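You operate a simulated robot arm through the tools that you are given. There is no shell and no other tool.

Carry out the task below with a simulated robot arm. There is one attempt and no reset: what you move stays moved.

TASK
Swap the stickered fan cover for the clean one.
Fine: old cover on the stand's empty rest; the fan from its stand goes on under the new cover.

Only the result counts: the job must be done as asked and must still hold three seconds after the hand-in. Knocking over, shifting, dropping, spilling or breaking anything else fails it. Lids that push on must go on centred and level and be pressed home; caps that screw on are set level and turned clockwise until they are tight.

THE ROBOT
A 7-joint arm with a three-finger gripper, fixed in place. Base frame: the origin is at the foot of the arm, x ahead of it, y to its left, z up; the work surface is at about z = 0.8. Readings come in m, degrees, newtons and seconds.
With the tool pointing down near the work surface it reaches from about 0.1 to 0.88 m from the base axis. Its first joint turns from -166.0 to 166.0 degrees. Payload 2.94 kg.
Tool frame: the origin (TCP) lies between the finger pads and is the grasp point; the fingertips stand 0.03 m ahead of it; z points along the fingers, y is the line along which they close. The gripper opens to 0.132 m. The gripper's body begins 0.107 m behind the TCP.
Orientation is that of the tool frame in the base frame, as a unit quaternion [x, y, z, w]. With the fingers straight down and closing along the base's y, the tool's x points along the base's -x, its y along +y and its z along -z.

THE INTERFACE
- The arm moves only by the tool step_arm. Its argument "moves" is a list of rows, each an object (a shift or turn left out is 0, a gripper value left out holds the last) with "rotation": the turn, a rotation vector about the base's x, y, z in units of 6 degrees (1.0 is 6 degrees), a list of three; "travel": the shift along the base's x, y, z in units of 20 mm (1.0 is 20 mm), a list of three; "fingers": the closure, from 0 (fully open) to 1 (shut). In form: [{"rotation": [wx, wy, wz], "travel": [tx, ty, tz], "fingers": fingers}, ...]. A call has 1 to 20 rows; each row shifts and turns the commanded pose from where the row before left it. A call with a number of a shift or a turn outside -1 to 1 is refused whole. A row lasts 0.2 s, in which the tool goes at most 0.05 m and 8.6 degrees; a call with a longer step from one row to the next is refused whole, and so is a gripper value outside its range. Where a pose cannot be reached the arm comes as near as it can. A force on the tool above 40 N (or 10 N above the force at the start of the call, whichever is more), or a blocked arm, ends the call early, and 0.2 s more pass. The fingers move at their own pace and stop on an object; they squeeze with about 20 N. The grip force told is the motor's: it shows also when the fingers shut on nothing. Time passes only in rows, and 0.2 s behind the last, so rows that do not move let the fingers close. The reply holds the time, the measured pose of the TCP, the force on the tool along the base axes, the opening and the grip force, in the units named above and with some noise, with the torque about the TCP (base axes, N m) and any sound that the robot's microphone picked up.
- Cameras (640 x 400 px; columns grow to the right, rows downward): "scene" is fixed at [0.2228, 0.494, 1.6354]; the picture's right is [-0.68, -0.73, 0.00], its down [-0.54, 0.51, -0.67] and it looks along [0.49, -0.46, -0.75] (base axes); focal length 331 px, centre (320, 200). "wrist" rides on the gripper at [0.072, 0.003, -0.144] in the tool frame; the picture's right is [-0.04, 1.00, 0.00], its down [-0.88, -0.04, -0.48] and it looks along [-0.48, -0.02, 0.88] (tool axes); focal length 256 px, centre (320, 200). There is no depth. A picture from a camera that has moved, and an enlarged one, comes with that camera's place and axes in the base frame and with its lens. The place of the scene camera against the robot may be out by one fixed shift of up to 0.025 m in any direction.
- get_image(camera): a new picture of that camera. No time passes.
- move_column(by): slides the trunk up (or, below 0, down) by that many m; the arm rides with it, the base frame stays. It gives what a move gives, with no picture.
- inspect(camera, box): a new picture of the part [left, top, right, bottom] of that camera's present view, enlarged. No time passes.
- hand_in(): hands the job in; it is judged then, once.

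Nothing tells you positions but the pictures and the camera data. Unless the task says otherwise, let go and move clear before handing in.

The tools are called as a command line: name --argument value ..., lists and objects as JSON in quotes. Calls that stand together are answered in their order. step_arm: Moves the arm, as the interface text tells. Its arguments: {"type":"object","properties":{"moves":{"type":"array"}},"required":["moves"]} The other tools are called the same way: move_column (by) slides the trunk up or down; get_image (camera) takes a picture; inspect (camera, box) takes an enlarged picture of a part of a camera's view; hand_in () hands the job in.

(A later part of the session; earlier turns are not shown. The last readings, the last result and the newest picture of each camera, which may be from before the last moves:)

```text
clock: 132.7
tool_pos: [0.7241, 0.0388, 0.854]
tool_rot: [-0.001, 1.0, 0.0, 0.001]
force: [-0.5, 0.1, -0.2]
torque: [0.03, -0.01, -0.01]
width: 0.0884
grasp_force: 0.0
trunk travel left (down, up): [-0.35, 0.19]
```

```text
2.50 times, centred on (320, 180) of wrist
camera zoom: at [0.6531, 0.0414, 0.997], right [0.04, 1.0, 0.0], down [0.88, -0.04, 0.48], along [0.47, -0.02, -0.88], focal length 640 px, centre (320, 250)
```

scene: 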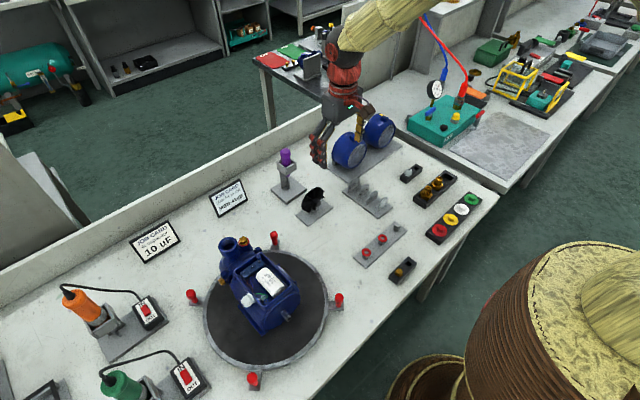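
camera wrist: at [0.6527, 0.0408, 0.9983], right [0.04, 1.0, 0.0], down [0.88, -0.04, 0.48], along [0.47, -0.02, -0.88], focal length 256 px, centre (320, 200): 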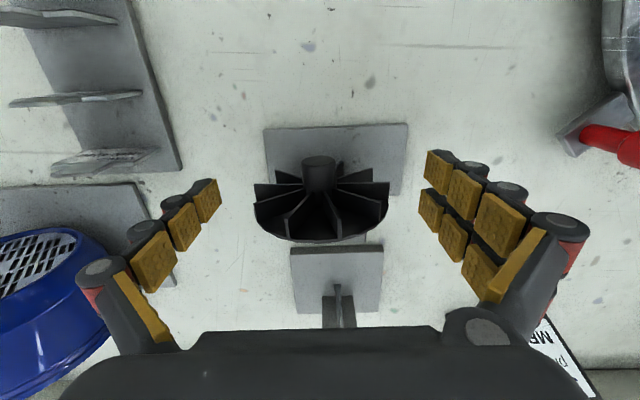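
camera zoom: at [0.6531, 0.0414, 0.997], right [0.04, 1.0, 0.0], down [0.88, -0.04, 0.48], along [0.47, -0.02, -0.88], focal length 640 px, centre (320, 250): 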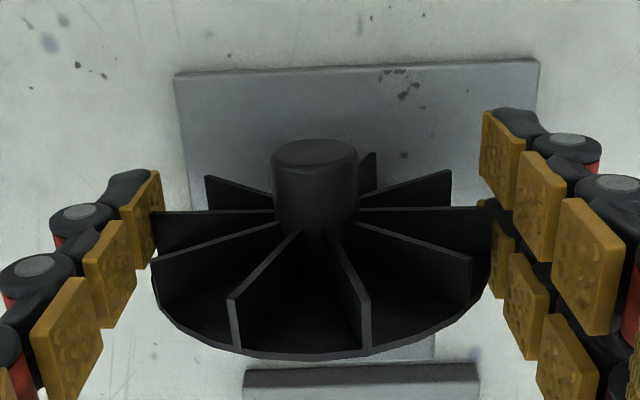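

Almost touching. Continuing to close until grip force appears.

step_arm --moves '[{"fingers": 0.345}, {"fingers": 0.36}, {"fingers": 0.4}, {"fingers": 0.4}, {}]'

inspect --camera "wrist" --box '[220, 100, 420, 260]'

```text
clock: 133.9
tool_pos: [0.7236, 0.0373, 0.8541]
tool_rot: [-0.002, 1.0, 0.0, -0.001]
force: [-0.3, -0.1, 2.9]
torque: [0.02, 0.03, 0.02]
width: 0.0858
grasp_force: 19.3
trunk travel left (down, up): [-0.35, 0.19]
```

```text
2.50 times, centred on (320, 180) of wrist
camera zoom: at [0.6531, 0.0414, 0.9972], right [0.04, 1.0, 0.0], down [0.88, -0.04, 0.48], along [0.48, -0.02, -0.88], focal length 640 px, centre (320, 250)
```

zoom: 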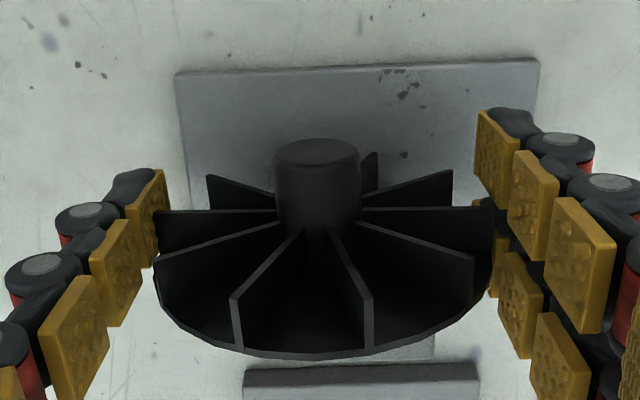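

Gripped at 0.086 m with 19 N. Lifting gently to check the hold.

step_arm --moves '[{"travel": [0, 0, 0.2]}, {"travel": [0, 0, 0.3]}, {"travel": [0, 0, 0.5]}, {"travel": [0, 0, 0.5]}, {"travel": [0, 0, 0.5]}, {"travel": [0, 0, 0.5]}, {}]'

get_image --camera "wrist"

inspect --camera "scene" --box '[270, 145, 350, 225]'

```text
clock: 135.5
tool_pos: [0.7239, 0.0382, 0.903]
tool_rot: [-0.001, 1.0, 0.0, 0.0]
force: [0.0, -0.4, -0.9]
torque: [0.01, -0.01, -0.01]
width: 0.0858
grasp_force: 20.2
trunk travel left (down, up): [-0.35, 0.19]
```

```text
taken
camera wrist: at [0.6531, 0.0412, 1.0468], right [0.04, 1.0, 0.0], down [0.88, -0.04, 0.48], along [0.47, -0.02, -0.88], focal length 256 px, centre (320, 200)
```

wrist: 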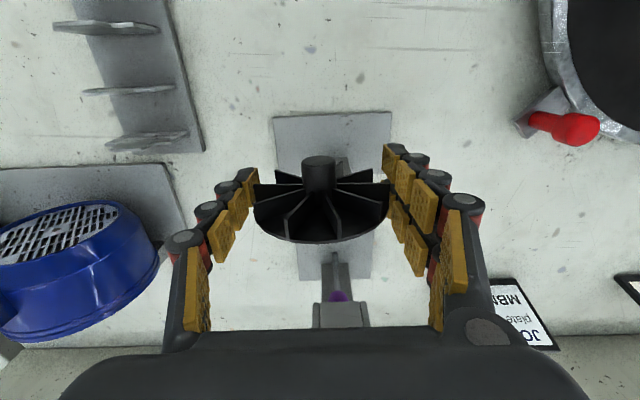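

```text
5.00 times, centred on (310, 185) of scene
camera zoom: at [0.2228, 0.494, 1.6354], right [-0.68, -0.73, 0.0], down [-0.54, 0.51, -0.67], along [0.49, -0.46, -0.75], focal length 1657 px, centre (370, 275)
```

zoom: 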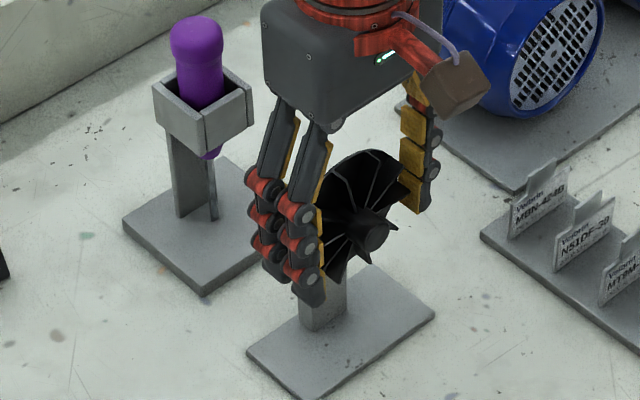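

The fan is held level and securely. Lifting and moving above the motor to see the bare shaft.

step_arm --moves '[{"travel": [0, 0, 1]}, {"travel": [0, 0, 1]}, {"travel": [0, 0, 1]}, {"travel": [0, 0, 1]}, {"travel": [0, 0, 1]}, {"travel": [-0.5, 0.5, 1]}, {"travel": [-0.7, 1, 0]}, {"travel": [-0.7, 1, 0]}, {"travel": [-0.7, 1, 0]}, {"travel": [-0.7, 1, 0]}, {"travel": [-0.7, 1, 0]}, {"travel": [-0.7, 1, 0]}, {"travel": [-0.7, 1, 0]}, {"travel": [-0.7, 1, 0]}, {"travel": [-0.7, 1, 0]}, {"travel": [-0.7, 1, 0]}, {"travel": [-0.7, 1, 0]}, {"travel": [-0.7, 1, 0]}, {"travel": [-0.7, 1, 0]}, {"travel": [-0.7, 1, 0]}]'

step_arm --moves '[{"travel": [-0.5, 0.8, 0]}, {}]'

get_image --camera "wrist"

inspect --camera "wrist" --box '[240, 40, 400, 140]'

inspect --camera "scene" --box '[220, 240, 330, 350]'

```text
clock: 139.7
tool_pos: [0.5194, 0.329, 1.0247]
tool_rot: [-0.001, 1.0, 0.0, 0.0]
force: [-0.2, -5.0, 9.7]
torque: [-0.12, -0.09, -0.01]
width: 0.0851
grasp_force: 19.9
trunk travel left (down, up): [-0.35, 0.19]
```

```text
clock: 140.3
tool_pos: [0.5074, 0.3453, 1.0244]
tool_rot: [-0.002, 1.0, 0.0, 0.0]
force: [0.8, 2.3, 6.7]
torque: [0.07, -0.02, -0.02]
width: 0.0847
grasp_force: 20.0
trunk travel left (down, up): [-0.35, 0.19]
```

```text
taken
camera wrist: at [0.4367, 0.348, 1.1674], right [0.04, 1.0, 0.0], down [0.88, -0.04, 0.48], along [0.48, -0.02, -0.88], focal length 256 px, centre (320, 200)
```

wrist: 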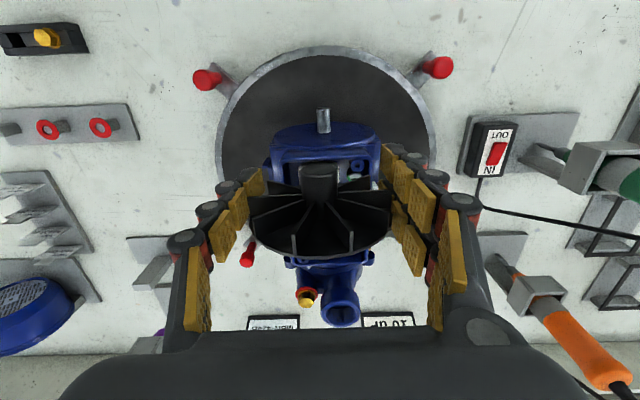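

```text
4.00 times, centred on (320, 90) of wrist
camera zoom: at [0.4367, 0.348, 1.1674], right [0.04, 1.0, 0.0], down [0.88, -0.04, 0.48], along [0.48, -0.02, -0.88], focal length 1024 px, centre (320, 640)
```

zoom: 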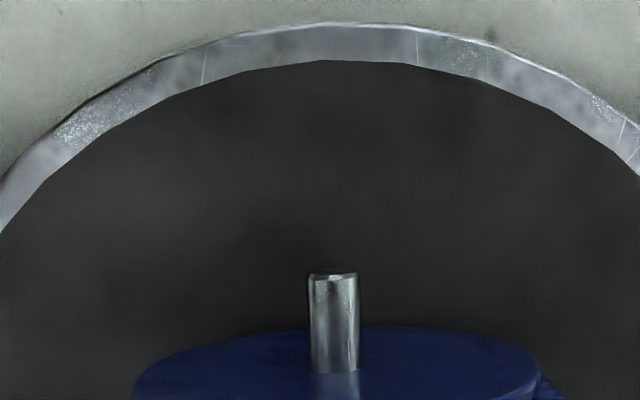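

```text
3.64 times, centred on (275, 295) of scene
camera zoom: at [0.2228, 0.494, 1.6354], right [-0.68, -0.73, 0.0], down [-0.54, 0.51, -0.67], along [0.49, -0.46, -0.75], focal length 1205 px, centre (484, -146)
```

zoom: 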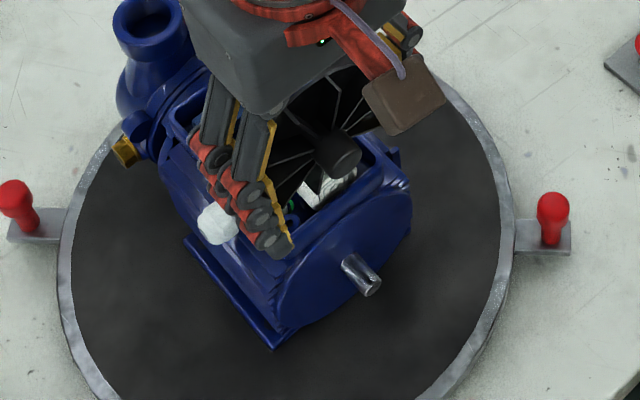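

I miscounted the lift: the fan is lightly touching the terminal box (about 7 N). I'll lift straight up immediately and check for damage.

step_arm --moves '[{"travel": [0, 0, 0.3]}, {"travel": [0, 0, 0.5]}, {"travel": [0, 0, 0.8]}, {"travel": [0, 0, 1]}, {"travel": [0, 0, 1]}, {"travel": [0, 0, 1]}, {}]'

get_image --camera "wrist"

inspect --camera "scene" --box '[210, 220, 350, 370]'

get_image --camera "scene"

```text
clock: 141.9
tool_pos: [0.5079, 0.3444, 1.1164]
tool_rot: [-0.001, 1.0, -0.001, 0.0]
force: [0.4, 0.6, -0.3]
torque: [0.0, 0.01, 0.01]
width: 0.0847
grasp_force: 20.0
trunk travel left (down, up): [-0.35, 0.19]
```

```text
taken
camera wrist: at [0.4374, 0.3478, 1.2587], right [0.04, 1.0, 0.0], down [0.88, -0.04, 0.48], along [0.47, -0.02, -0.88], focal length 256 px, centre (320, 200)
```

wrist: 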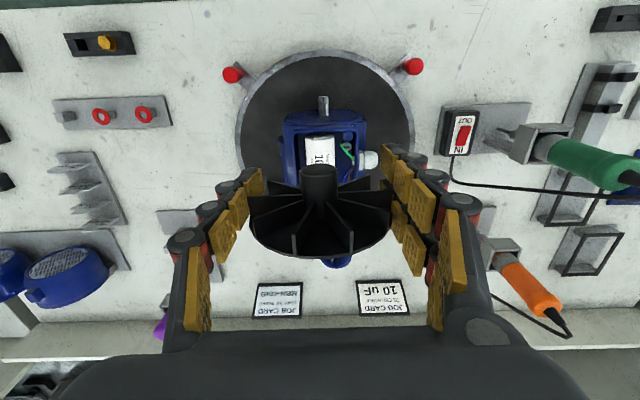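

```text
2.67 times, centred on (280, 295) of scene
camera zoom: at [0.2228, 0.494, 1.6354], right [-0.68, -0.73, 0.0], down [-0.54, 0.51, -0.67], along [0.49, -0.46, -0.75], focal length 884 px, centre (427, -53)
```

zoom: 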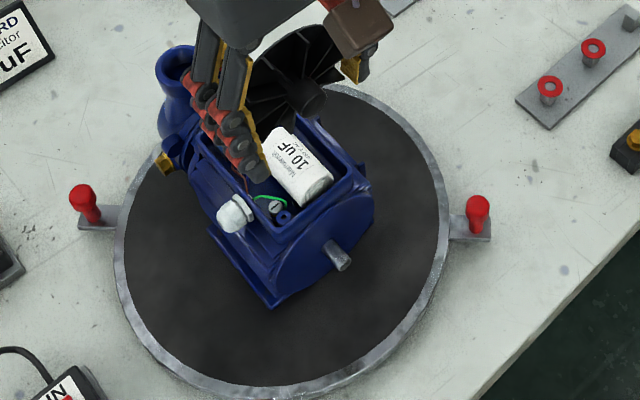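

```text
taken
```

scene: 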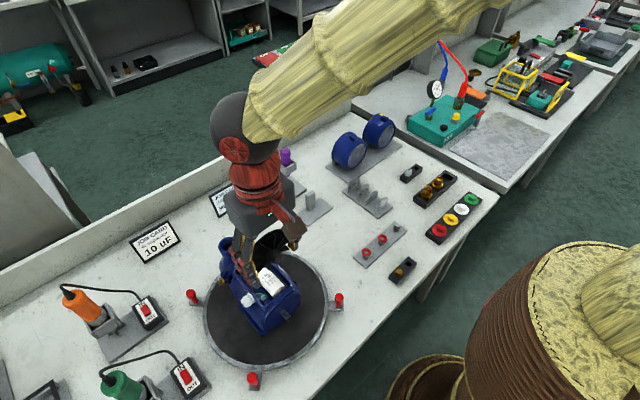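

The motor, capacitor and turntable are unmoved. Now I'll check the fan in the grip and measure the shaft.

inspect --camera "wrist" --box '[235, 130, 405, 270]'

inspect --camera "wrist" --box '[280, 80, 380, 142]'

inspect --camera "scene" --box '[250, 210, 320, 310]'

```text
2.86 times, centred on (320, 200) of wrist
camera zoom: at [0.4374, 0.3478, 1.2587], right [0.04, 1.0, 0.0], down [0.88, -0.04, 0.48], along [0.47, -0.02, -0.88], focal length 731 px, centre (320, 200)
```

zoom: 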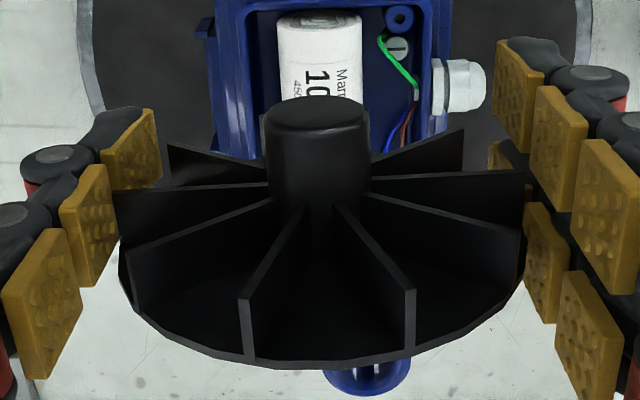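

```text
6.40 times, centred on (330, 111) of wrist
camera zoom: at [0.4374, 0.3478, 1.2587], right [0.04, 1.0, 0.0], down [0.88, -0.04, 0.48], along [0.47, -0.02, -0.88], focal length 1638 px, centre (256, 770)
```

zoom: 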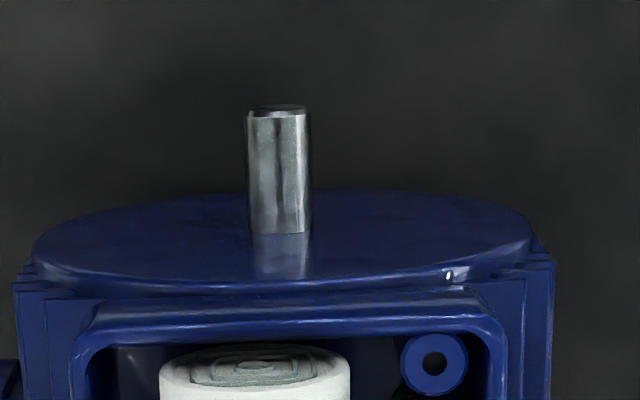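

```text
4.00 times, centred on (285, 260) of scene
camera zoom: at [0.2228, 0.494, 1.6354], right [-0.68, -0.73, 0.0], down [-0.54, 0.51, -0.67], along [0.49, -0.46, -0.75], focal length 1326 px, centre (460, -40)
```

zoom: 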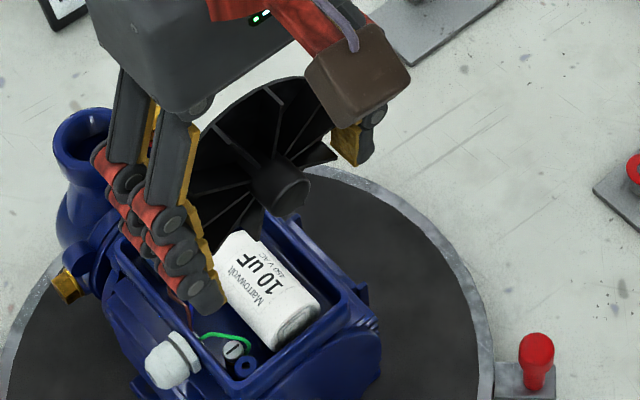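

The fan was pushed about 10 mm up in the grip but remains level. The shaft runs from about x 0.477 to 0.502 at y 0.351. I want its height more accurately, so I'll view it from the side with the fan out of the line of sight.

step_arm --moves '[{"travel": [-1, -0.4, 0]}, {"travel": [-1, -0.8, 0]}, {"travel": [-1, -1, 0]}, {"travel": [-1, -1, -0.3]}, {"travel": [-1, -1, -0.3]}, {"travel": [-0.9, -1, -0.3]}, {"travel": [-0.9, -1, -0.4]}, {"travel": [-0.9, -1, -0.4]}, {"travel": [0, -1, -0.4]}, {"travel": [0, -1, -0.4]}, {"travel": [0, -1, -0.4]}, {"travel": [0, -1, -0.4]}, {}]'

get_image --camera "wrist"

inspect --camera "wrist" --box '[440, 170, 600, 270]'

```text
clock: 144.7
tool_pos: [0.3536, 0.1205, 1.0474]
tool_rot: [-0.002, 1.0, -0.001, 0.0]
force: [-0.2, 0.5, 0.1]
torque: [-0.02, 0.0, 0.0]
width: 0.0848
grasp_force: 20.5
trunk travel left (down, up): [-0.35, 0.19]
```

```text
taken
camera wrist: at [0.283, 0.1226, 1.1912], right [0.04, 1.0, 0.0], down [0.88, -0.04, 0.48], along [0.48, -0.02, -0.88], focal length 256 px, centre (320, 200)
```

wrist: 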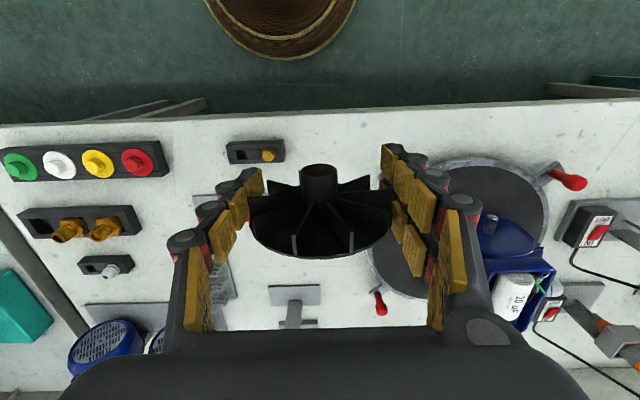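

```text
4.00 times, centred on (520, 220) of wrist
camera zoom: at [0.283, 0.1226, 1.1912], right [0.04, 1.0, 0.0], down [0.88, -0.04, 0.48], along [0.48, -0.02, -0.88], focal length 1024 px, centre (-480, 120)
```

zoom: 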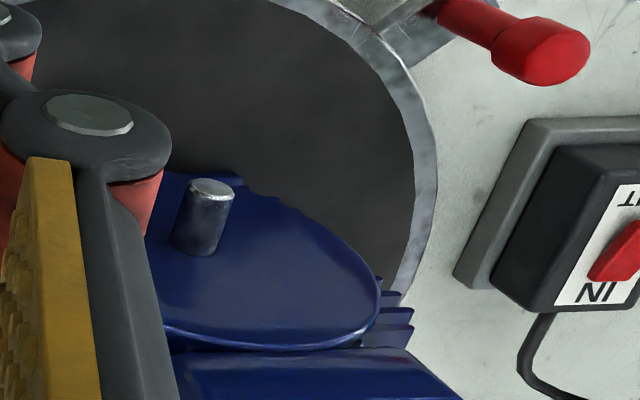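

Shaft tip is at about (0.479, 0.351, 0.894). With the fan 10.5 mm above TCP, I need TCP z≈0.884. Moving in front of the shaft, staying clear in x.

step_arm --moves '[{"travel": [0, 1, 0]}, {"travel": [0, 1, 0]}, {"travel": [0, 1, 0]}, {"travel": [0, 1, 0]}, {"travel": [0, 1, 0]}, {"travel": [0, 1, 0]}, {"travel": [0, 1, 0]}, {"travel": [0, 1, 0]}, {"travel": [0, 1, 0]}, {"travel": [0, 1, 0]}, {"travel": [0.3, 1, -0.8]}, {"travel": [0.3, 0.5, -1]}, {"travel": [0.3, 0, -1]}, {"travel": [0.3, 0, -1]}, {"travel": [0.3, 0, -1]}, {"travel": [0.3, 0, -1]}, {"travel": [0.3, 0, -1]}, {"travel": [0.2, 0, -1]}, {}]'

get_image --camera "wrist"

inspect --camera "scene" --box '[240, 270, 340, 370]'

```text
clock: 148.7
tool_pos: [0.4006, 0.3521, 0.8942]
tool_rot: [-0.002, 1.0, -0.001, 0.0]
force: [-0.2, -1.0, -0.9]
torque: [-0.03, 0.01, -0.02]
width: 0.0846
grasp_force: 19.9
trunk travel left (down, up): [-0.35, 0.19]
```

```text
taken
camera wrist: at [0.3295, 0.3549, 1.0371], right [0.04, 1.0, 0.0], down [0.88, -0.04, 0.48], along [0.48, -0.02, -0.88], focal length 256 px, centre (320, 200)
```

wrist: 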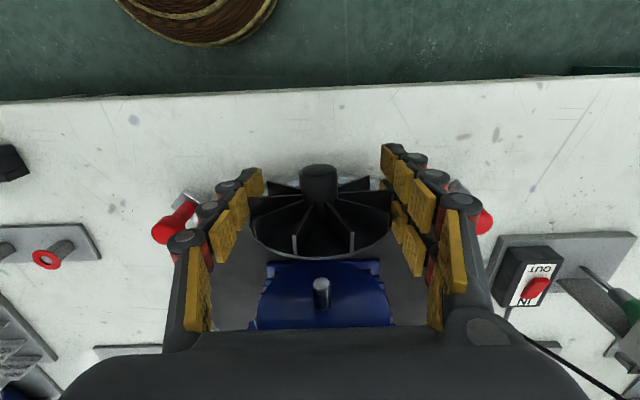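

```text
4.00 times, centred on (290, 320) of scene
camera zoom: at [0.2228, 0.494, 1.6354], right [-0.68, -0.73, 0.0], down [-0.54, 0.51, -0.67], along [0.49, -0.46, -0.75], focal length 1326 px, centre (440, -280)
```

zoom: 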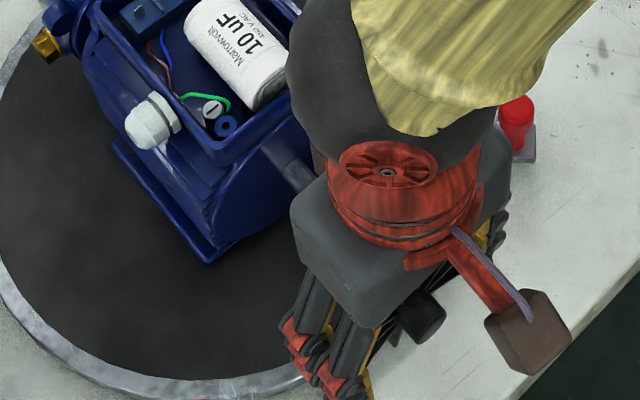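

The wrist view now shows both the fan and the shaft beyond it. Enlarging to check alignment.

inspect --camera "wrist" --box '[240, 150, 400, 330]'

inspect --camera "wrist" --box '[280, 255, 360, 325]'

inspect --camera "wrist" --box '[240, 150, 400, 270]'

```text
2.22 times, centred on (320, 240) of wrist
camera zoom: at [0.3295, 0.3549, 1.0371], right [0.04, 1.0, 0.0], down [0.88, -0.04, 0.48], along [0.48, -0.02, -0.88], focal length 569 px, centre (320, 111)
```

zoom: 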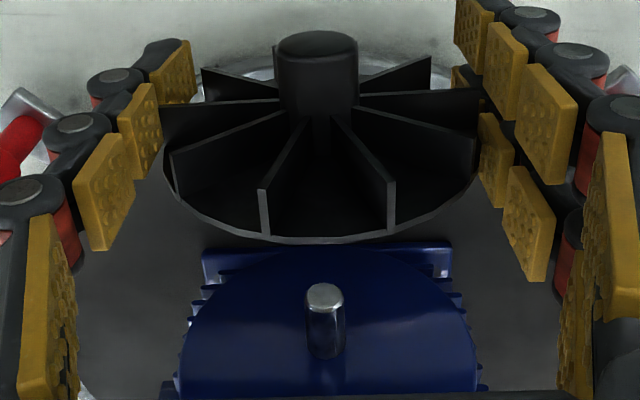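

```text
5.71 times, centred on (320, 290) of wrist
camera zoom: at [0.3295, 0.3549, 1.0371], right [0.04, 1.0, 0.0], down [0.88, -0.04, 0.48], along [0.48, -0.02, -0.88], focal length 1463 px, centre (320, -314)
```

zoom: 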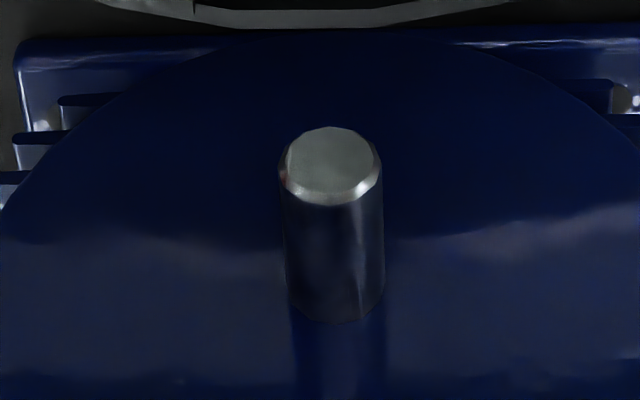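

```text
3.33 times, centred on (320, 210) of wrist
camera zoom: at [0.3295, 0.3549, 1.0371], right [0.04, 1.0, 0.0], down [0.88, -0.04, 0.48], along [0.48, -0.02, -0.88], focal length 853 px, centre (320, 167)
```

zoom: 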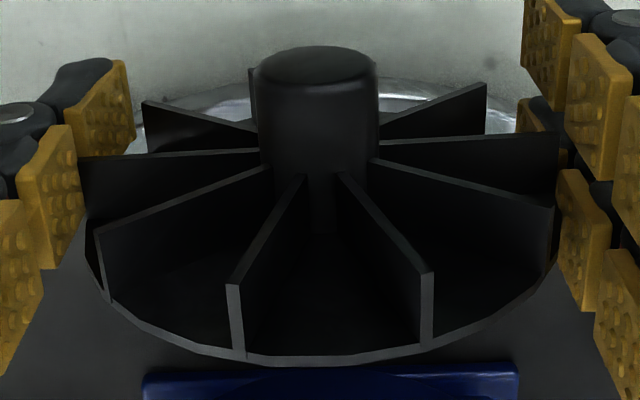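

Measured offsets: the hub needs −2.4 mm in y and −11.5 mm in z. Correcting, then advancing to just short of the shaft.

step_arm --moves '[{"travel": [0, -0.12, -0.3]}, {"travel": [0, 0, -0.275]}, {"travel": [0.5, 0, 0]}, {"travel": [0.5, 0, 0]}, {"travel": [0.5, 0, 0]}, {"travel": [0.5, 0, 0]}, {"travel": [0.4, 0, 0]}, {}, {}]'

get_image --camera "wrist"

inspect --camera "wrist" --box '[240, 150, 400, 330]'

inspect --camera "scene" --box '[240, 270, 340, 370]'

```text
clock: 150.7
tool_pos: [0.4483, 0.3498, 0.8836]
tool_rot: [-0.001, 1.0, -0.001, -0.001]
force: [0.0, -0.3, -0.5]
torque: [0.04, -0.01, -0.02]
width: 0.0846
grasp_force: 20.0
trunk travel left (down, up): [-0.35, 0.19]
```

```text
taken
camera wrist: at [0.3772, 0.3516, 1.0258], right [0.04, 1.0, 0.0], down [0.88, -0.04, 0.48], along [0.47, -0.02, -0.88], focal length 256 px, centre (320, 200)
```

wrist: 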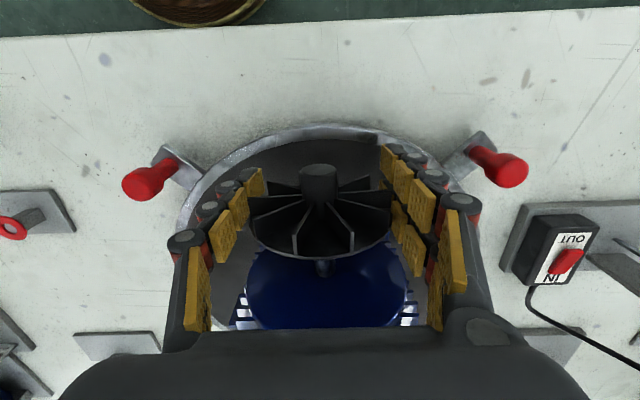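

```text
2.22 times, centred on (320, 240) of wrist
camera zoom: at [0.3772, 0.3516, 1.0258], right [0.04, 1.0, 0.0], down [0.88, -0.04, 0.48], along [0.47, -0.02, -0.88], focal length 569 px, centre (320, 111)
```

zoom: 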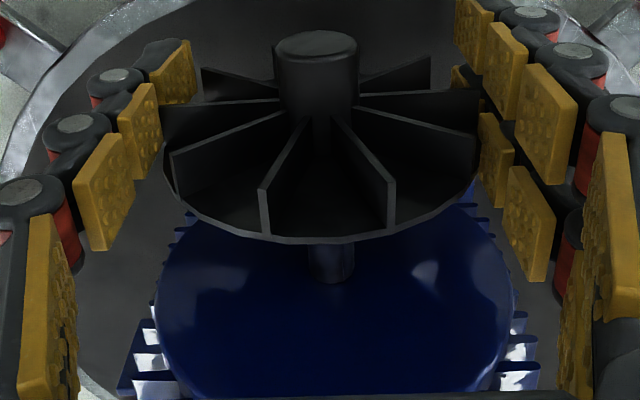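

```text
4.00 times, centred on (290, 320) of scene
camera zoom: at [0.2228, 0.494, 1.6354], right [-0.68, -0.73, 0.0], down [-0.54, 0.51, -0.67], along [0.49, -0.46, -0.75], focal length 1326 px, centre (440, -280)
```

zoom: 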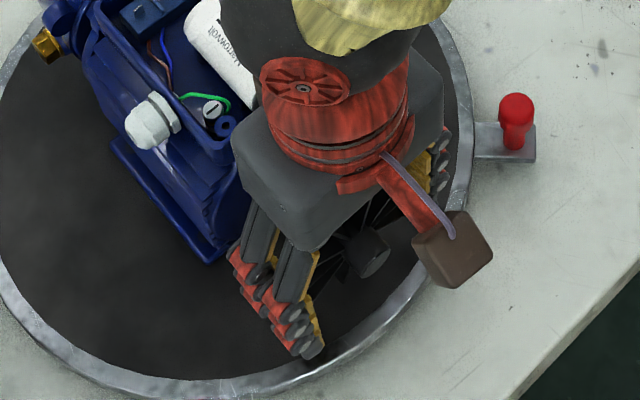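

Fan and shaft look aligned. Advancing in small steps while watching the force.

step_arm --moves '[{"travel": [0.3, 0, 0]}, {"travel": [0.3, 0, 0]}, {"travel": [0.2, 0, 0]}, {}]'

step_arm --moves '[{"travel": [0.15, 0, 0]}, {}, {}]'

inspect --camera "wrist" --box '[240, 150, 400, 330]'

```text
clock: 151.7
tool_pos: [0.4651, 0.3494, 0.8815]
tool_rot: [-0.001, 1.0, -0.002, 0.0]
force: [0.0, -1.1, 0.1]
torque: [-0.01, -0.03, -0.01]
width: 0.0844
grasp_force: 19.6
trunk travel left (down, up): [-0.35, 0.19]
```

```text
clock: 152.5
tool_pos: [0.4668, 0.3497, 0.8831]
tool_rot: [-0.002, 1.0, -0.001, 0.0]
force: [-0.3, 0.2, -1.3]
torque: [0.03, 0.02, -0.01]
width: 0.0846
grasp_force: 19.9
trunk travel left (down, up): [-0.35, 0.19]
```

```text
2.22 times, centred on (320, 240) of wrist
camera zoom: at [0.3963, 0.352, 1.0252], right [0.04, 1.0, 0.0], down [0.88, -0.04, 0.48], along [0.47, -0.02, -0.88], focal length 569 px, centre (320, 111)
```

zoom: 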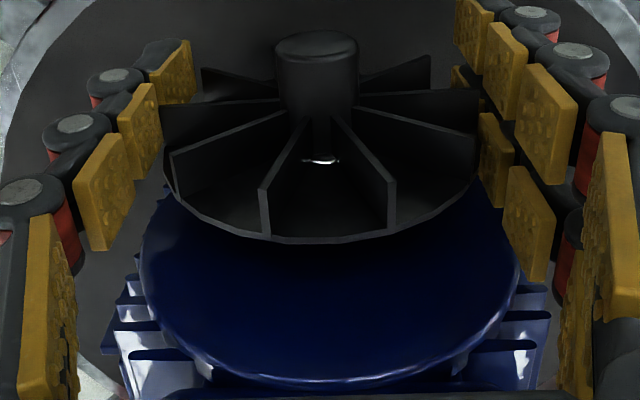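

I see a metallic glint at the hub's root, i.e. the shaft tip just entering. I'll enlarge to judge the vertical alignment.

inspect --camera "wrist" --box '[290, 155, 350, 205]'

```text
8.00 times, centred on (320, 180) of wrist
camera zoom: at [0.3963, 0.352, 1.0252], right [0.04, 1.0, 0.0], down [0.88, -0.04, 0.48], along [0.47, -0.02, -0.88], focal length 2048 px, centre (320, 360)
```

zoom: 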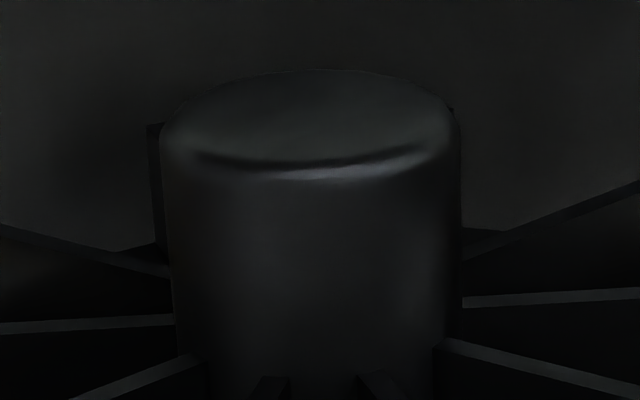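

inspect --camera "wrist" --box '[300, 195, 340, 230]'

inspect --camera "scene" --box '[270, 290, 350, 370]'

```text
11.43 times, centred on (320, 212) of wrist
camera zoom: at [0.3963, 0.352, 1.0252], right [0.04, 1.0, 0.0], down [0.88, -0.04, 0.48], along [0.47, -0.02, -0.88], focal length 2926 px, centre (320, 57)
```

zoom: 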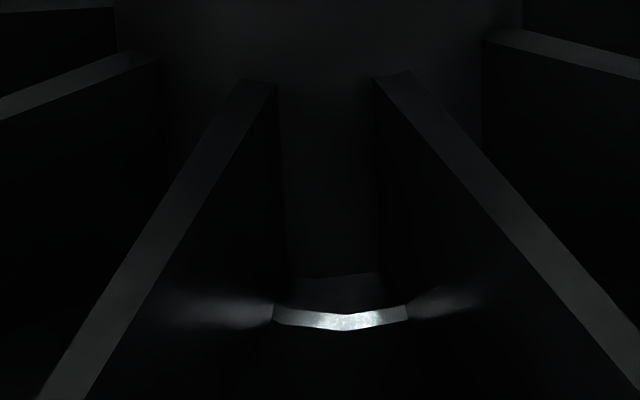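

```text
5.00 times, centred on (310, 330) of scene
camera zoom: at [0.2228, 0.494, 1.6354], right [-0.68, -0.73, 0.0], down [-0.54, 0.51, -0.67], along [0.49, -0.46, -0.75], focal length 1657 px, centre (370, -450)
```

zoom: 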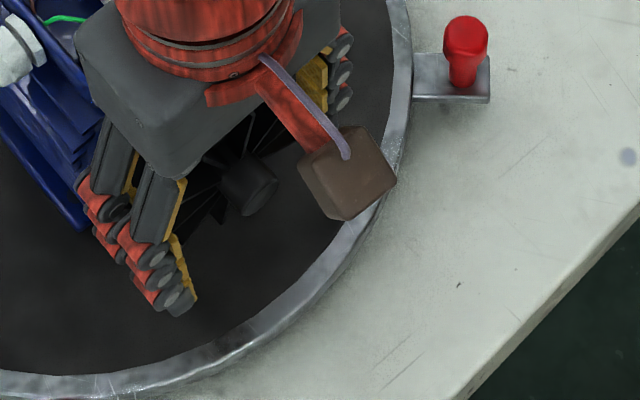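

The shaft tip peeks just above the hub, so the fan is about 4 mm too low (and 0.5 mm off in y). Backing off, raising, then re-advancing.

step_arm --moves '[{"travel": [-0.3, 0, 0]}, {"travel": [-0.2, 0, 0]}, {"travel": [0, 0.025, 0.2]}, {}, {"travel": [0.2, 0, 0]}, {"travel": [0.2, 0, 0]}, {"travel": [0.1, 0, 0]}, {}]'

inspect --camera "wrist" --box '[300, 190, 340, 225]'

inspect --camera "wrist" --box '[240, 150, 400, 330]'

```text
clock: 154.3
tool_pos: [0.4685, 0.3492, 0.8864]
tool_rot: [-0.003, 1.0, -0.001, 0.0]
force: [0.0, -0.3, -0.7]
torque: [0.02, -0.02, -0.02]
width: 0.0844
grasp_force: 20.0
trunk travel left (down, up): [-0.35, 0.19]
```

```text
11.43 times, centred on (320, 208) of wrist
camera zoom: at [0.3964, 0.352, 1.0291], right [0.04, 1.0, 0.0], down [0.88, -0.04, 0.48], along [0.47, -0.02, -0.88], focal length 2926 px, centre (320, 114)
```

zoom: 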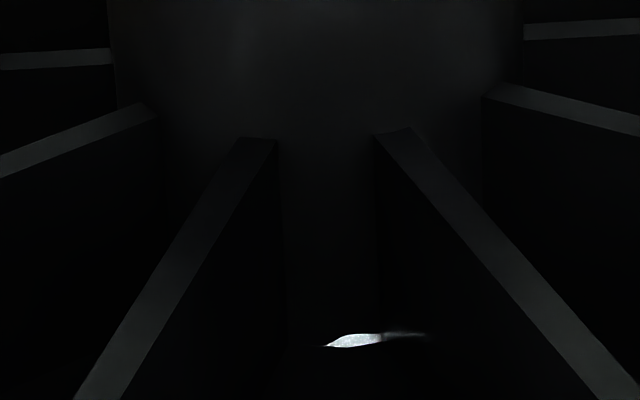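

```text
2.22 times, centred on (320, 240) of wrist
camera zoom: at [0.3964, 0.352, 1.0291], right [0.04, 1.0, 0.0], down [0.88, -0.04, 0.48], along [0.47, -0.02, -0.88], focal length 569 px, centre (320, 111)
```

zoom: 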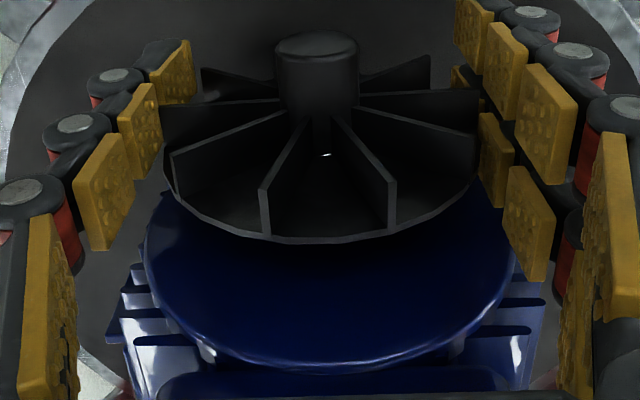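

Mostly hidden now. Advancing further in 2 mm steps and watching for resistance.

step_arm --moves '[{"travel": [0.1, 0, 0]}, {}, {}]'

step_arm --moves '[{"travel": [0.1, 0, 0]}, {}, {}]'

inspect --camera "wrist" --box '[300, 190, 340, 225]'

inspect --camera "wrist" --box '[240, 150, 400, 330]'

```text
clock: 155.1
tool_pos: [0.4697, 0.3482, 0.8864]
tool_rot: [-0.001, 1.0, -0.001, 0.0]
force: [0.3, 0.4, 0.2]
torque: [-0.01, 0.0, 0.02]
width: 0.0844
grasp_force: 20.3
trunk travel left (down, up): [-0.35, 0.19]
```

```text
clock: 155.9
tool_pos: [0.472, 0.3491, 0.8865]
tool_rot: [-0.001, 1.0, -0.001, 0.0]
force: [-0.1, 0.3, -0.2]
torque: [0.04, 0.02, 0.01]
width: 0.0842
grasp_force: 20.1
trunk travel left (down, up): [-0.35, 0.19]
```

```text
11.43 times, centred on (320, 208) of wrist
camera zoom: at [0.4001, 0.3521, 1.0293], right [0.04, 1.0, 0.0], down [0.88, -0.04, 0.48], along [0.47, -0.02, -0.88], focal length 2926 px, centre (320, 114)
```

zoom: 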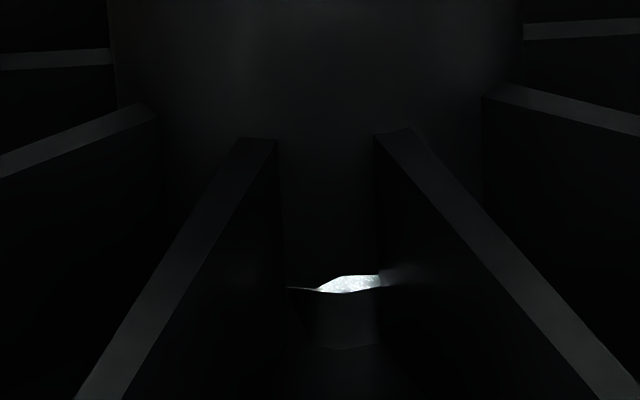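

```text
2.22 times, centred on (320, 240) of wrist
camera zoom: at [0.4001, 0.3521, 1.0293], right [0.04, 1.0, 0.0], down [0.88, -0.04, 0.48], along [0.47, -0.02, -0.88], focal length 569 px, centre (320, 111)
```

zoom: 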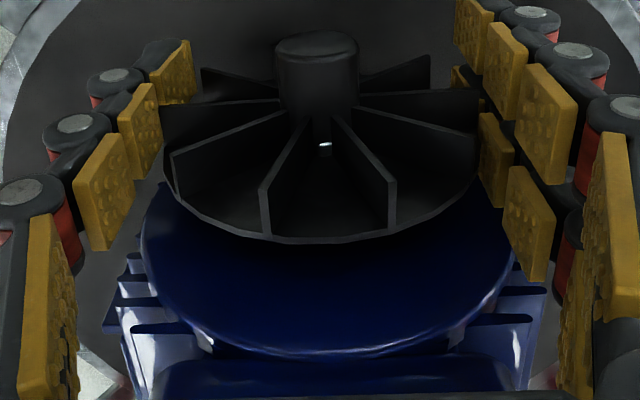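

The shaft is still slightly high relative to the hub; using it for calibration, the fan must rise another ~3.5 mm. Backing off, raising, and advancing again.

step_arm --moves '[{"travel": [-0.3, 0, 0]}, {"travel": [-0.25, 0, 0]}, {"travel": [0, 0.02, 0.18]}, {}, {"travel": [0.25, 0, 0]}, {"travel": [0.2, 0, 0]}, {"travel": [0.1, 0, 0]}, {}, {}]'

inspect --camera "wrist" --box '[300, 190, 340, 225]'

inspect --camera "wrist" --box '[240, 150, 400, 330]'

```text
clock: 157.9
tool_pos: [0.4711, 0.3475, 0.8904]
tool_rot: [-0.002, 1.0, -0.001, 0.0]
force: [0.3, 0.8, -0.6]
torque: [-0.02, 0.01, -0.02]
width: 0.0844
grasp_force: 20.0
trunk travel left (down, up): [-0.35, 0.19]
```

```text
11.43 times, centred on (320, 208) of wrist
camera zoom: at [0.4001, 0.3517, 1.0329], right [0.04, 1.0, 0.0], down [0.88, -0.04, 0.48], along [0.47, -0.02, -0.88], focal length 2926 px, centre (320, 114)
```

zoom: 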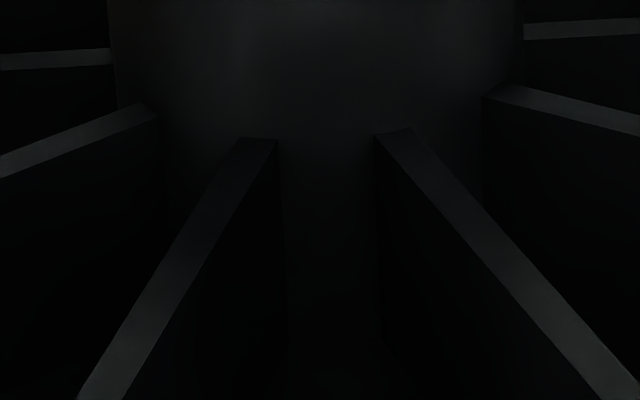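

```text
2.22 times, centred on (320, 240) of wrist
camera zoom: at [0.4001, 0.3517, 1.0329], right [0.04, 1.0, 0.0], down [0.88, -0.04, 0.48], along [0.47, -0.02, -0.88], focal length 569 px, centre (320, 111)
```

zoom: 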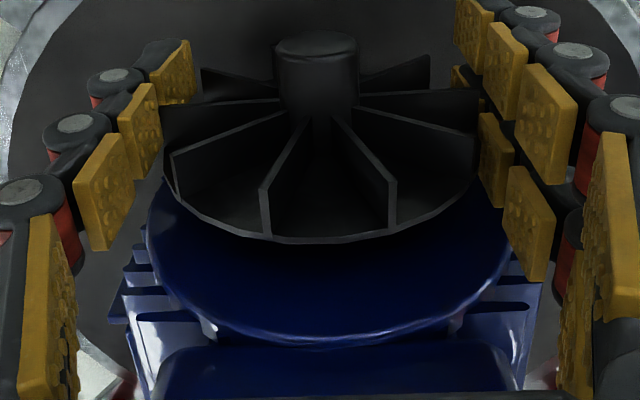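

The shaft is now hidden inside the hub. Nudging 1 mm in +y for lateral centring and advancing with force checks.

step_arm --moves '[{"travel": [0, 0.05, 0]}, {"travel": [0.1, 0, 0]}, {}, {}]'

step_arm --moves '[{"travel": [0.1, 0, 0]}, {}, {}]'

step_arm --moves '[{"travel": [0.1, 0, 0]}, {}, {}]'

inspect --camera "wrist" --box '[240, 150, 400, 330]'

```text
clock: 158.9
tool_pos: [0.4737, 0.349, 0.8903]
tool_rot: [-0.001, 1.0, -0.001, 0.0]
force: [-0.1, 0.5, -1.1]
torque: [0.03, 0.0, -0.01]
width: 0.0847
grasp_force: 20.3
trunk travel left (down, up): [-0.35, 0.19]
```

```text
clock: 159.7
tool_pos: [0.4756, 0.3509, 0.8904]
tool_rot: [-0.002, 1.0, -0.001, 0.0]
force: [-0.2, -0.1, -0.6]
torque: [0.0, 0.01, -0.03]
width: 0.0844
grasp_force: 19.9
trunk travel left (down, up): [-0.35, 0.19]
```

```text
clock: 160.5
tool_pos: [0.478, 0.3503, 0.8899]
tool_rot: [-0.001, 1.0, 0.0, 0.0]
force: [-0.3, -0.5, -0.4]
torque: [0.01, -0.01, -0.03]
width: 0.0846
grasp_force: 20.1
trunk travel left (down, up): [-0.35, 0.19]
```

```text
2.22 times, centred on (320, 240) of wrist
camera zoom: at [0.4067, 0.3533, 1.033], right [0.04, 1.0, 0.0], down [0.88, -0.04, 0.48], along [0.47, -0.02, -0.88], focal length 569 px, centre (320, 111)
```

zoom: 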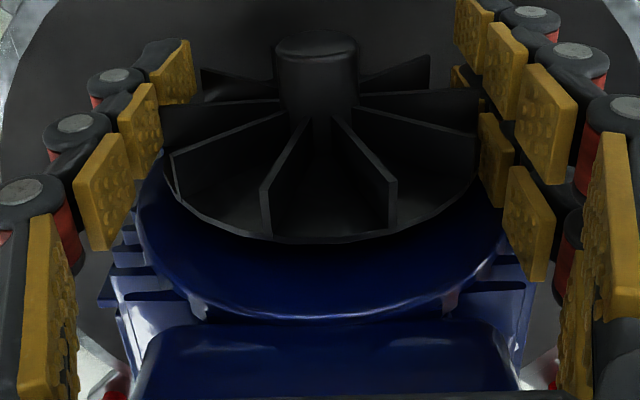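

Laterally and vertically concentric with the motor end. Continuing in 2 mm steps.

step_arm --moves '[{"travel": [0.1, 0, 0]}, {}, {}]'

step_arm --moves '[{"travel": [0.1, 0, 0]}, {}, {}]'

```text
clock: 161.3
tool_pos: [0.4789, 0.3509, 0.8891]
tool_rot: [-0.002, 1.0, -0.002, -0.001]
force: [-4.0, 0.7, -1.6]
torque: [-0.1, -0.16, 0.22]
width: 0.0846
grasp_force: 20.3
trunk travel left (down, up): [-0.35, 0.19]
```

```text
clock: 162.1
tool_pos: [0.4798, 0.3502, 0.8898]
tool_rot: [-0.001, 1.0, -0.001, -0.001]
force: [-17.7, 6.5, 0.2]
torque: [-0.11, -0.52, 0.88]
width: 0.0845
grasp_force: 20.3
trunk travel left (down, up): [-0.35, 0.19]
```

Contact now is the rear finger against the motor's end bell (torque shows it at +y), with the fan still ~6 mm from home. I need a grip with the disc nearer the rear edge of the fingers, so I'll back out and regrip the fan on its stand.

step_arm --moves '[{"travel": [-0.2, 0, 0]}, {"travel": [-0.4, 0, 0]}, {"travel": [-0.6, 0, 0]}, {"travel": [-0.8, 0, 0]}, {"travel": [-0.8, 0, 0]}, {"travel": [-0.8, 0, 0]}, {"travel": [-0.4, 0, 0.5]}, {"travel": [0, 0, 1]}, {"travel": [0, 0, 1]}, {"travel": [0, 0, 1]}, {"travel": [0, 0, 1]}, {"travel": [0, 0, 1]}, {"travel": [0, 0, 1]}, {"travel": [0, 0, 1]}, {"travel": [0, 0, 1]}, {"travel": [0, 0, 1]}, {"travel": [0, 0, 1]}, {"travel": [0, 0, 1]}, {}]'

step_arm --moves '[{"travel": [0.5, -1, 0]}, {"travel": [0.5, -1, 0]}, {"travel": [0.8, -1, 0]}, {"travel": [1, -1, 0]}, {"travel": [1, -1, 0]}, {"travel": [1, -1, 0]}, {"travel": [1, -1, 0]}, {"travel": [1, -1, 0]}, {"travel": [1, -1, 0]}, {"travel": [1, -1, 0]}, {"travel": [1, -1, 0]}, {"travel": [1, -1, 0]}, {"travel": [1, -1, 0]}, {"travel": [1, -1, 0]}, {"travel": [1, -1, 0]}, {"travel": [1, 0, 0]}, {"travel": [0.5, 0, 0]}, {}]'

get_image --camera "wrist"

```text
clock: 166.1
tool_pos: [0.4018, 0.3492, 1.1198]
tool_rot: [-0.001, 1.0, -0.002, 0.0]
force: [0.1, 0.3, -0.7]
torque: [-0.01, 0.0, 0.0]
width: 0.0843
grasp_force: 19.7
trunk travel left (down, up): [-0.35, 0.19]
```

```text
clock: 169.9
tool_pos: [0.7082, 0.0496, 1.1205]
tool_rot: [-0.002, 1.0, 0.0, 0.0]
force: [0.4, 0.0, 0.0]
torque: [0.01, -0.01, -0.02]
width: 0.0845
grasp_force: 20.4
trunk travel left (down, up): [-0.35, 0.19]
```

```text
taken
camera wrist: at [0.6373, 0.0522, 1.2639], right [0.04, 1.0, 0.0], down [0.88, -0.04, 0.48], along [0.47, -0.02, -0.88], focal length 256 px, centre (320, 200)
```

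wrist: 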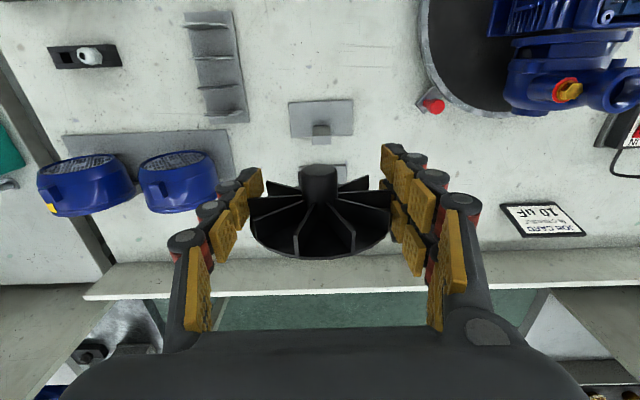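

The empty fan stand is in view. Measuring its post so I can set the fan back against it.

inspect --camera "wrist" --box '[280, 90, 370, 150]'

inspect --camera "scene" --box '[290, 175, 340, 225]'

```text
6.67 times, centred on (325, 120) of wrist
camera zoom: at [0.6373, 0.0522, 1.2639], right [0.04, 1.0, 0.0], down [0.88, -0.04, 0.48], along [0.47, -0.02, -0.88], focal length 1707 px, centre (287, 733)
```

zoom: 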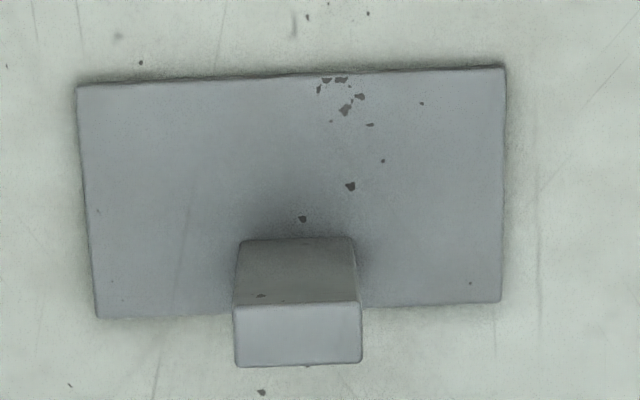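

```text
8.00 times, centred on (315, 200) of scene
camera zoom: at [0.2228, 0.494, 1.6354], right [-0.68, -0.73, 0.0], down [-0.54, 0.51, -0.67], along [0.49, -0.46, -0.75], focal length 2651 px, centre (360, 200)
```

zoom: 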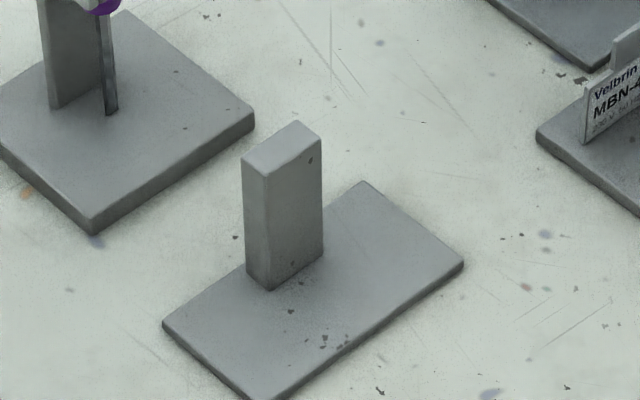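

The post's front face is at x≈0.736, y≈0.0505. Setting the fan down right in front of it.

step_arm --moves '[{"travel": [0.5, 0.05, 0]}, {"travel": [0.2, 0, -1]}, {"travel": [0, 0, -1]}, {"travel": [0, 0, -1]}, {"travel": [0, 0, -1]}, {"travel": [0, 0, -1]}, {"travel": [0, 0, -1]}, {"travel": [0, 0, -1]}, {"travel": [0, 0, -1]}, {"travel": [0, 0, -1]}, {"travel": [0, 0, -1]}, {"travel": [0, 0, -1]}, {"travel": [0, 0, -1]}, {"travel": [0, 0, -0.5]}, {}]'

step_arm --moves '[{"travel": [0, 0, -0.2]}, {"travel": [0, 0, -0.15]}, {}]'

inspect --camera "wrist" --box '[240, 130, 400, 270]'

inspect --camera "scene" --box '[280, 165, 350, 235]'

```text
clock: 173.1
tool_pos: [0.7188, 0.0515, 0.8699]
tool_rot: [-0.001, 1.0, 0.0, 0.0]
force: [0.2, -0.2, 0.3]
torque: [-0.03, -0.01, 0.0]
width: 0.0843
grasp_force: 20.1
trunk travel left (down, up): [-0.35, 0.19]
```

```text
clock: 173.9
tool_pos: [0.7206, 0.0524, 0.8629]
tool_rot: [-0.003, 1.0, 0.0, 0.0]
force: [-0.2, -0.5, -1.1]
torque: [-0.06, 0.01, 0.01]
width: 0.0845
grasp_force: 19.7
trunk travel left (down, up): [-0.35, 0.19]
```

```text
2.86 times, centred on (320, 200) of wrist
camera zoom: at [0.6496, 0.0539, 1.006], right [0.04, 1.0, 0.0], down [0.88, -0.04, 0.48], along [0.47, -0.02, -0.88], focal length 731 px, centre (320, 200)
```

zoom: 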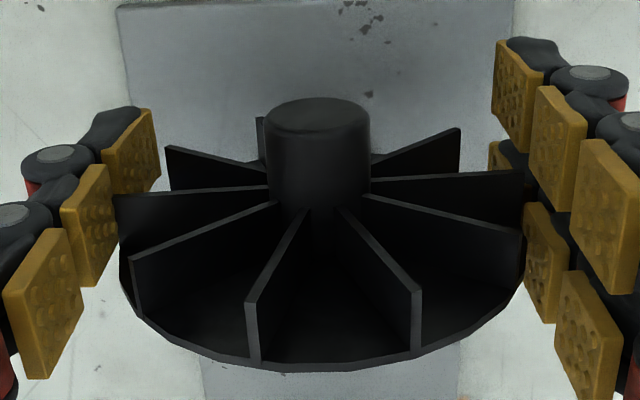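

```text
5.71 times, centred on (315, 200) of scene
camera zoom: at [0.2228, 0.494, 1.6354], right [-0.68, -0.73, 0.0], down [-0.54, 0.51, -0.67], along [0.49, -0.46, -0.75], focal length 1894 px, centre (349, 200)
```

zoom: 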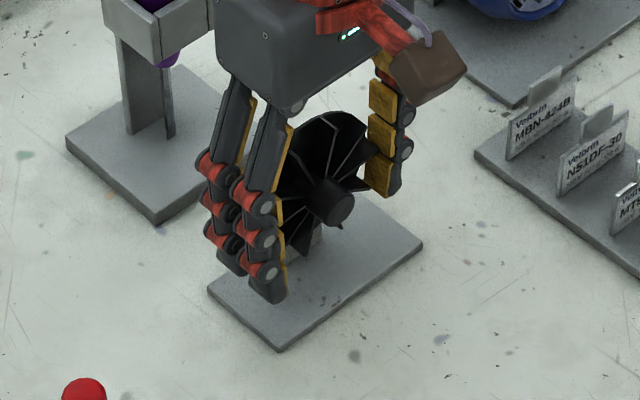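

step_arm --moves '[{"travel": [0, -0.05, -0.2]}, {"travel": [0, 0, -0.2]}, {}]'

step_arm --moves '[{"travel": [0, 0, -0.1]}, {}]'

step_arm --moves '[{"travel": [0, 0, -0.1]}, {}]'

step_arm --moves '[{"travel": [0, 0, -0.1]}, {}]'

```text
clock: 174.7
tool_pos: [0.7202, 0.0502, 0.8552]
tool_rot: [-0.002, 1.0, -0.001, 0.001]
force: [0.3, 0.1, -0.6]
torque: [0.01, 0.03, 0.02]
width: 0.0845
grasp_force: 20.4
trunk travel left (down, up): [-0.35, 0.19]
```

```text
clock: 175.3
tool_pos: [0.7211, 0.0508, 0.8505]
tool_rot: [-0.002, 1.0, -0.001, -0.001]
force: [4.4, 2.4, -11.2]
torque: [0.15, 0.4, 0.02]
width: 0.0843
grasp_force: 19.9
trunk travel left (down, up): [-0.35, 0.19]
```

```text
clock: 175.9
tool_pos: [0.7207, 0.0493, 0.8521]
tool_rot: [-0.001, 1.0, 0.0, 0.0]
force: [-0.1, 1.3, -2.0]
torque: [0.19, 0.32, 0.0]
width: 0.0844
grasp_force: 20.2
trunk travel left (down, up): [-0.35, 0.19]
```

```text
clock: 176.5
tool_pos: [0.7222, 0.0497, 0.8488]
tool_rot: [-0.001, 1.0, -0.001, 0.0]
force: [-0.8, -0.5, -0.1]
torque: [-0.03, -0.04, 0.04]
width: 0.0842
grasp_force: 19.9
trunk travel left (down, up): [-0.35, 0.19]
```

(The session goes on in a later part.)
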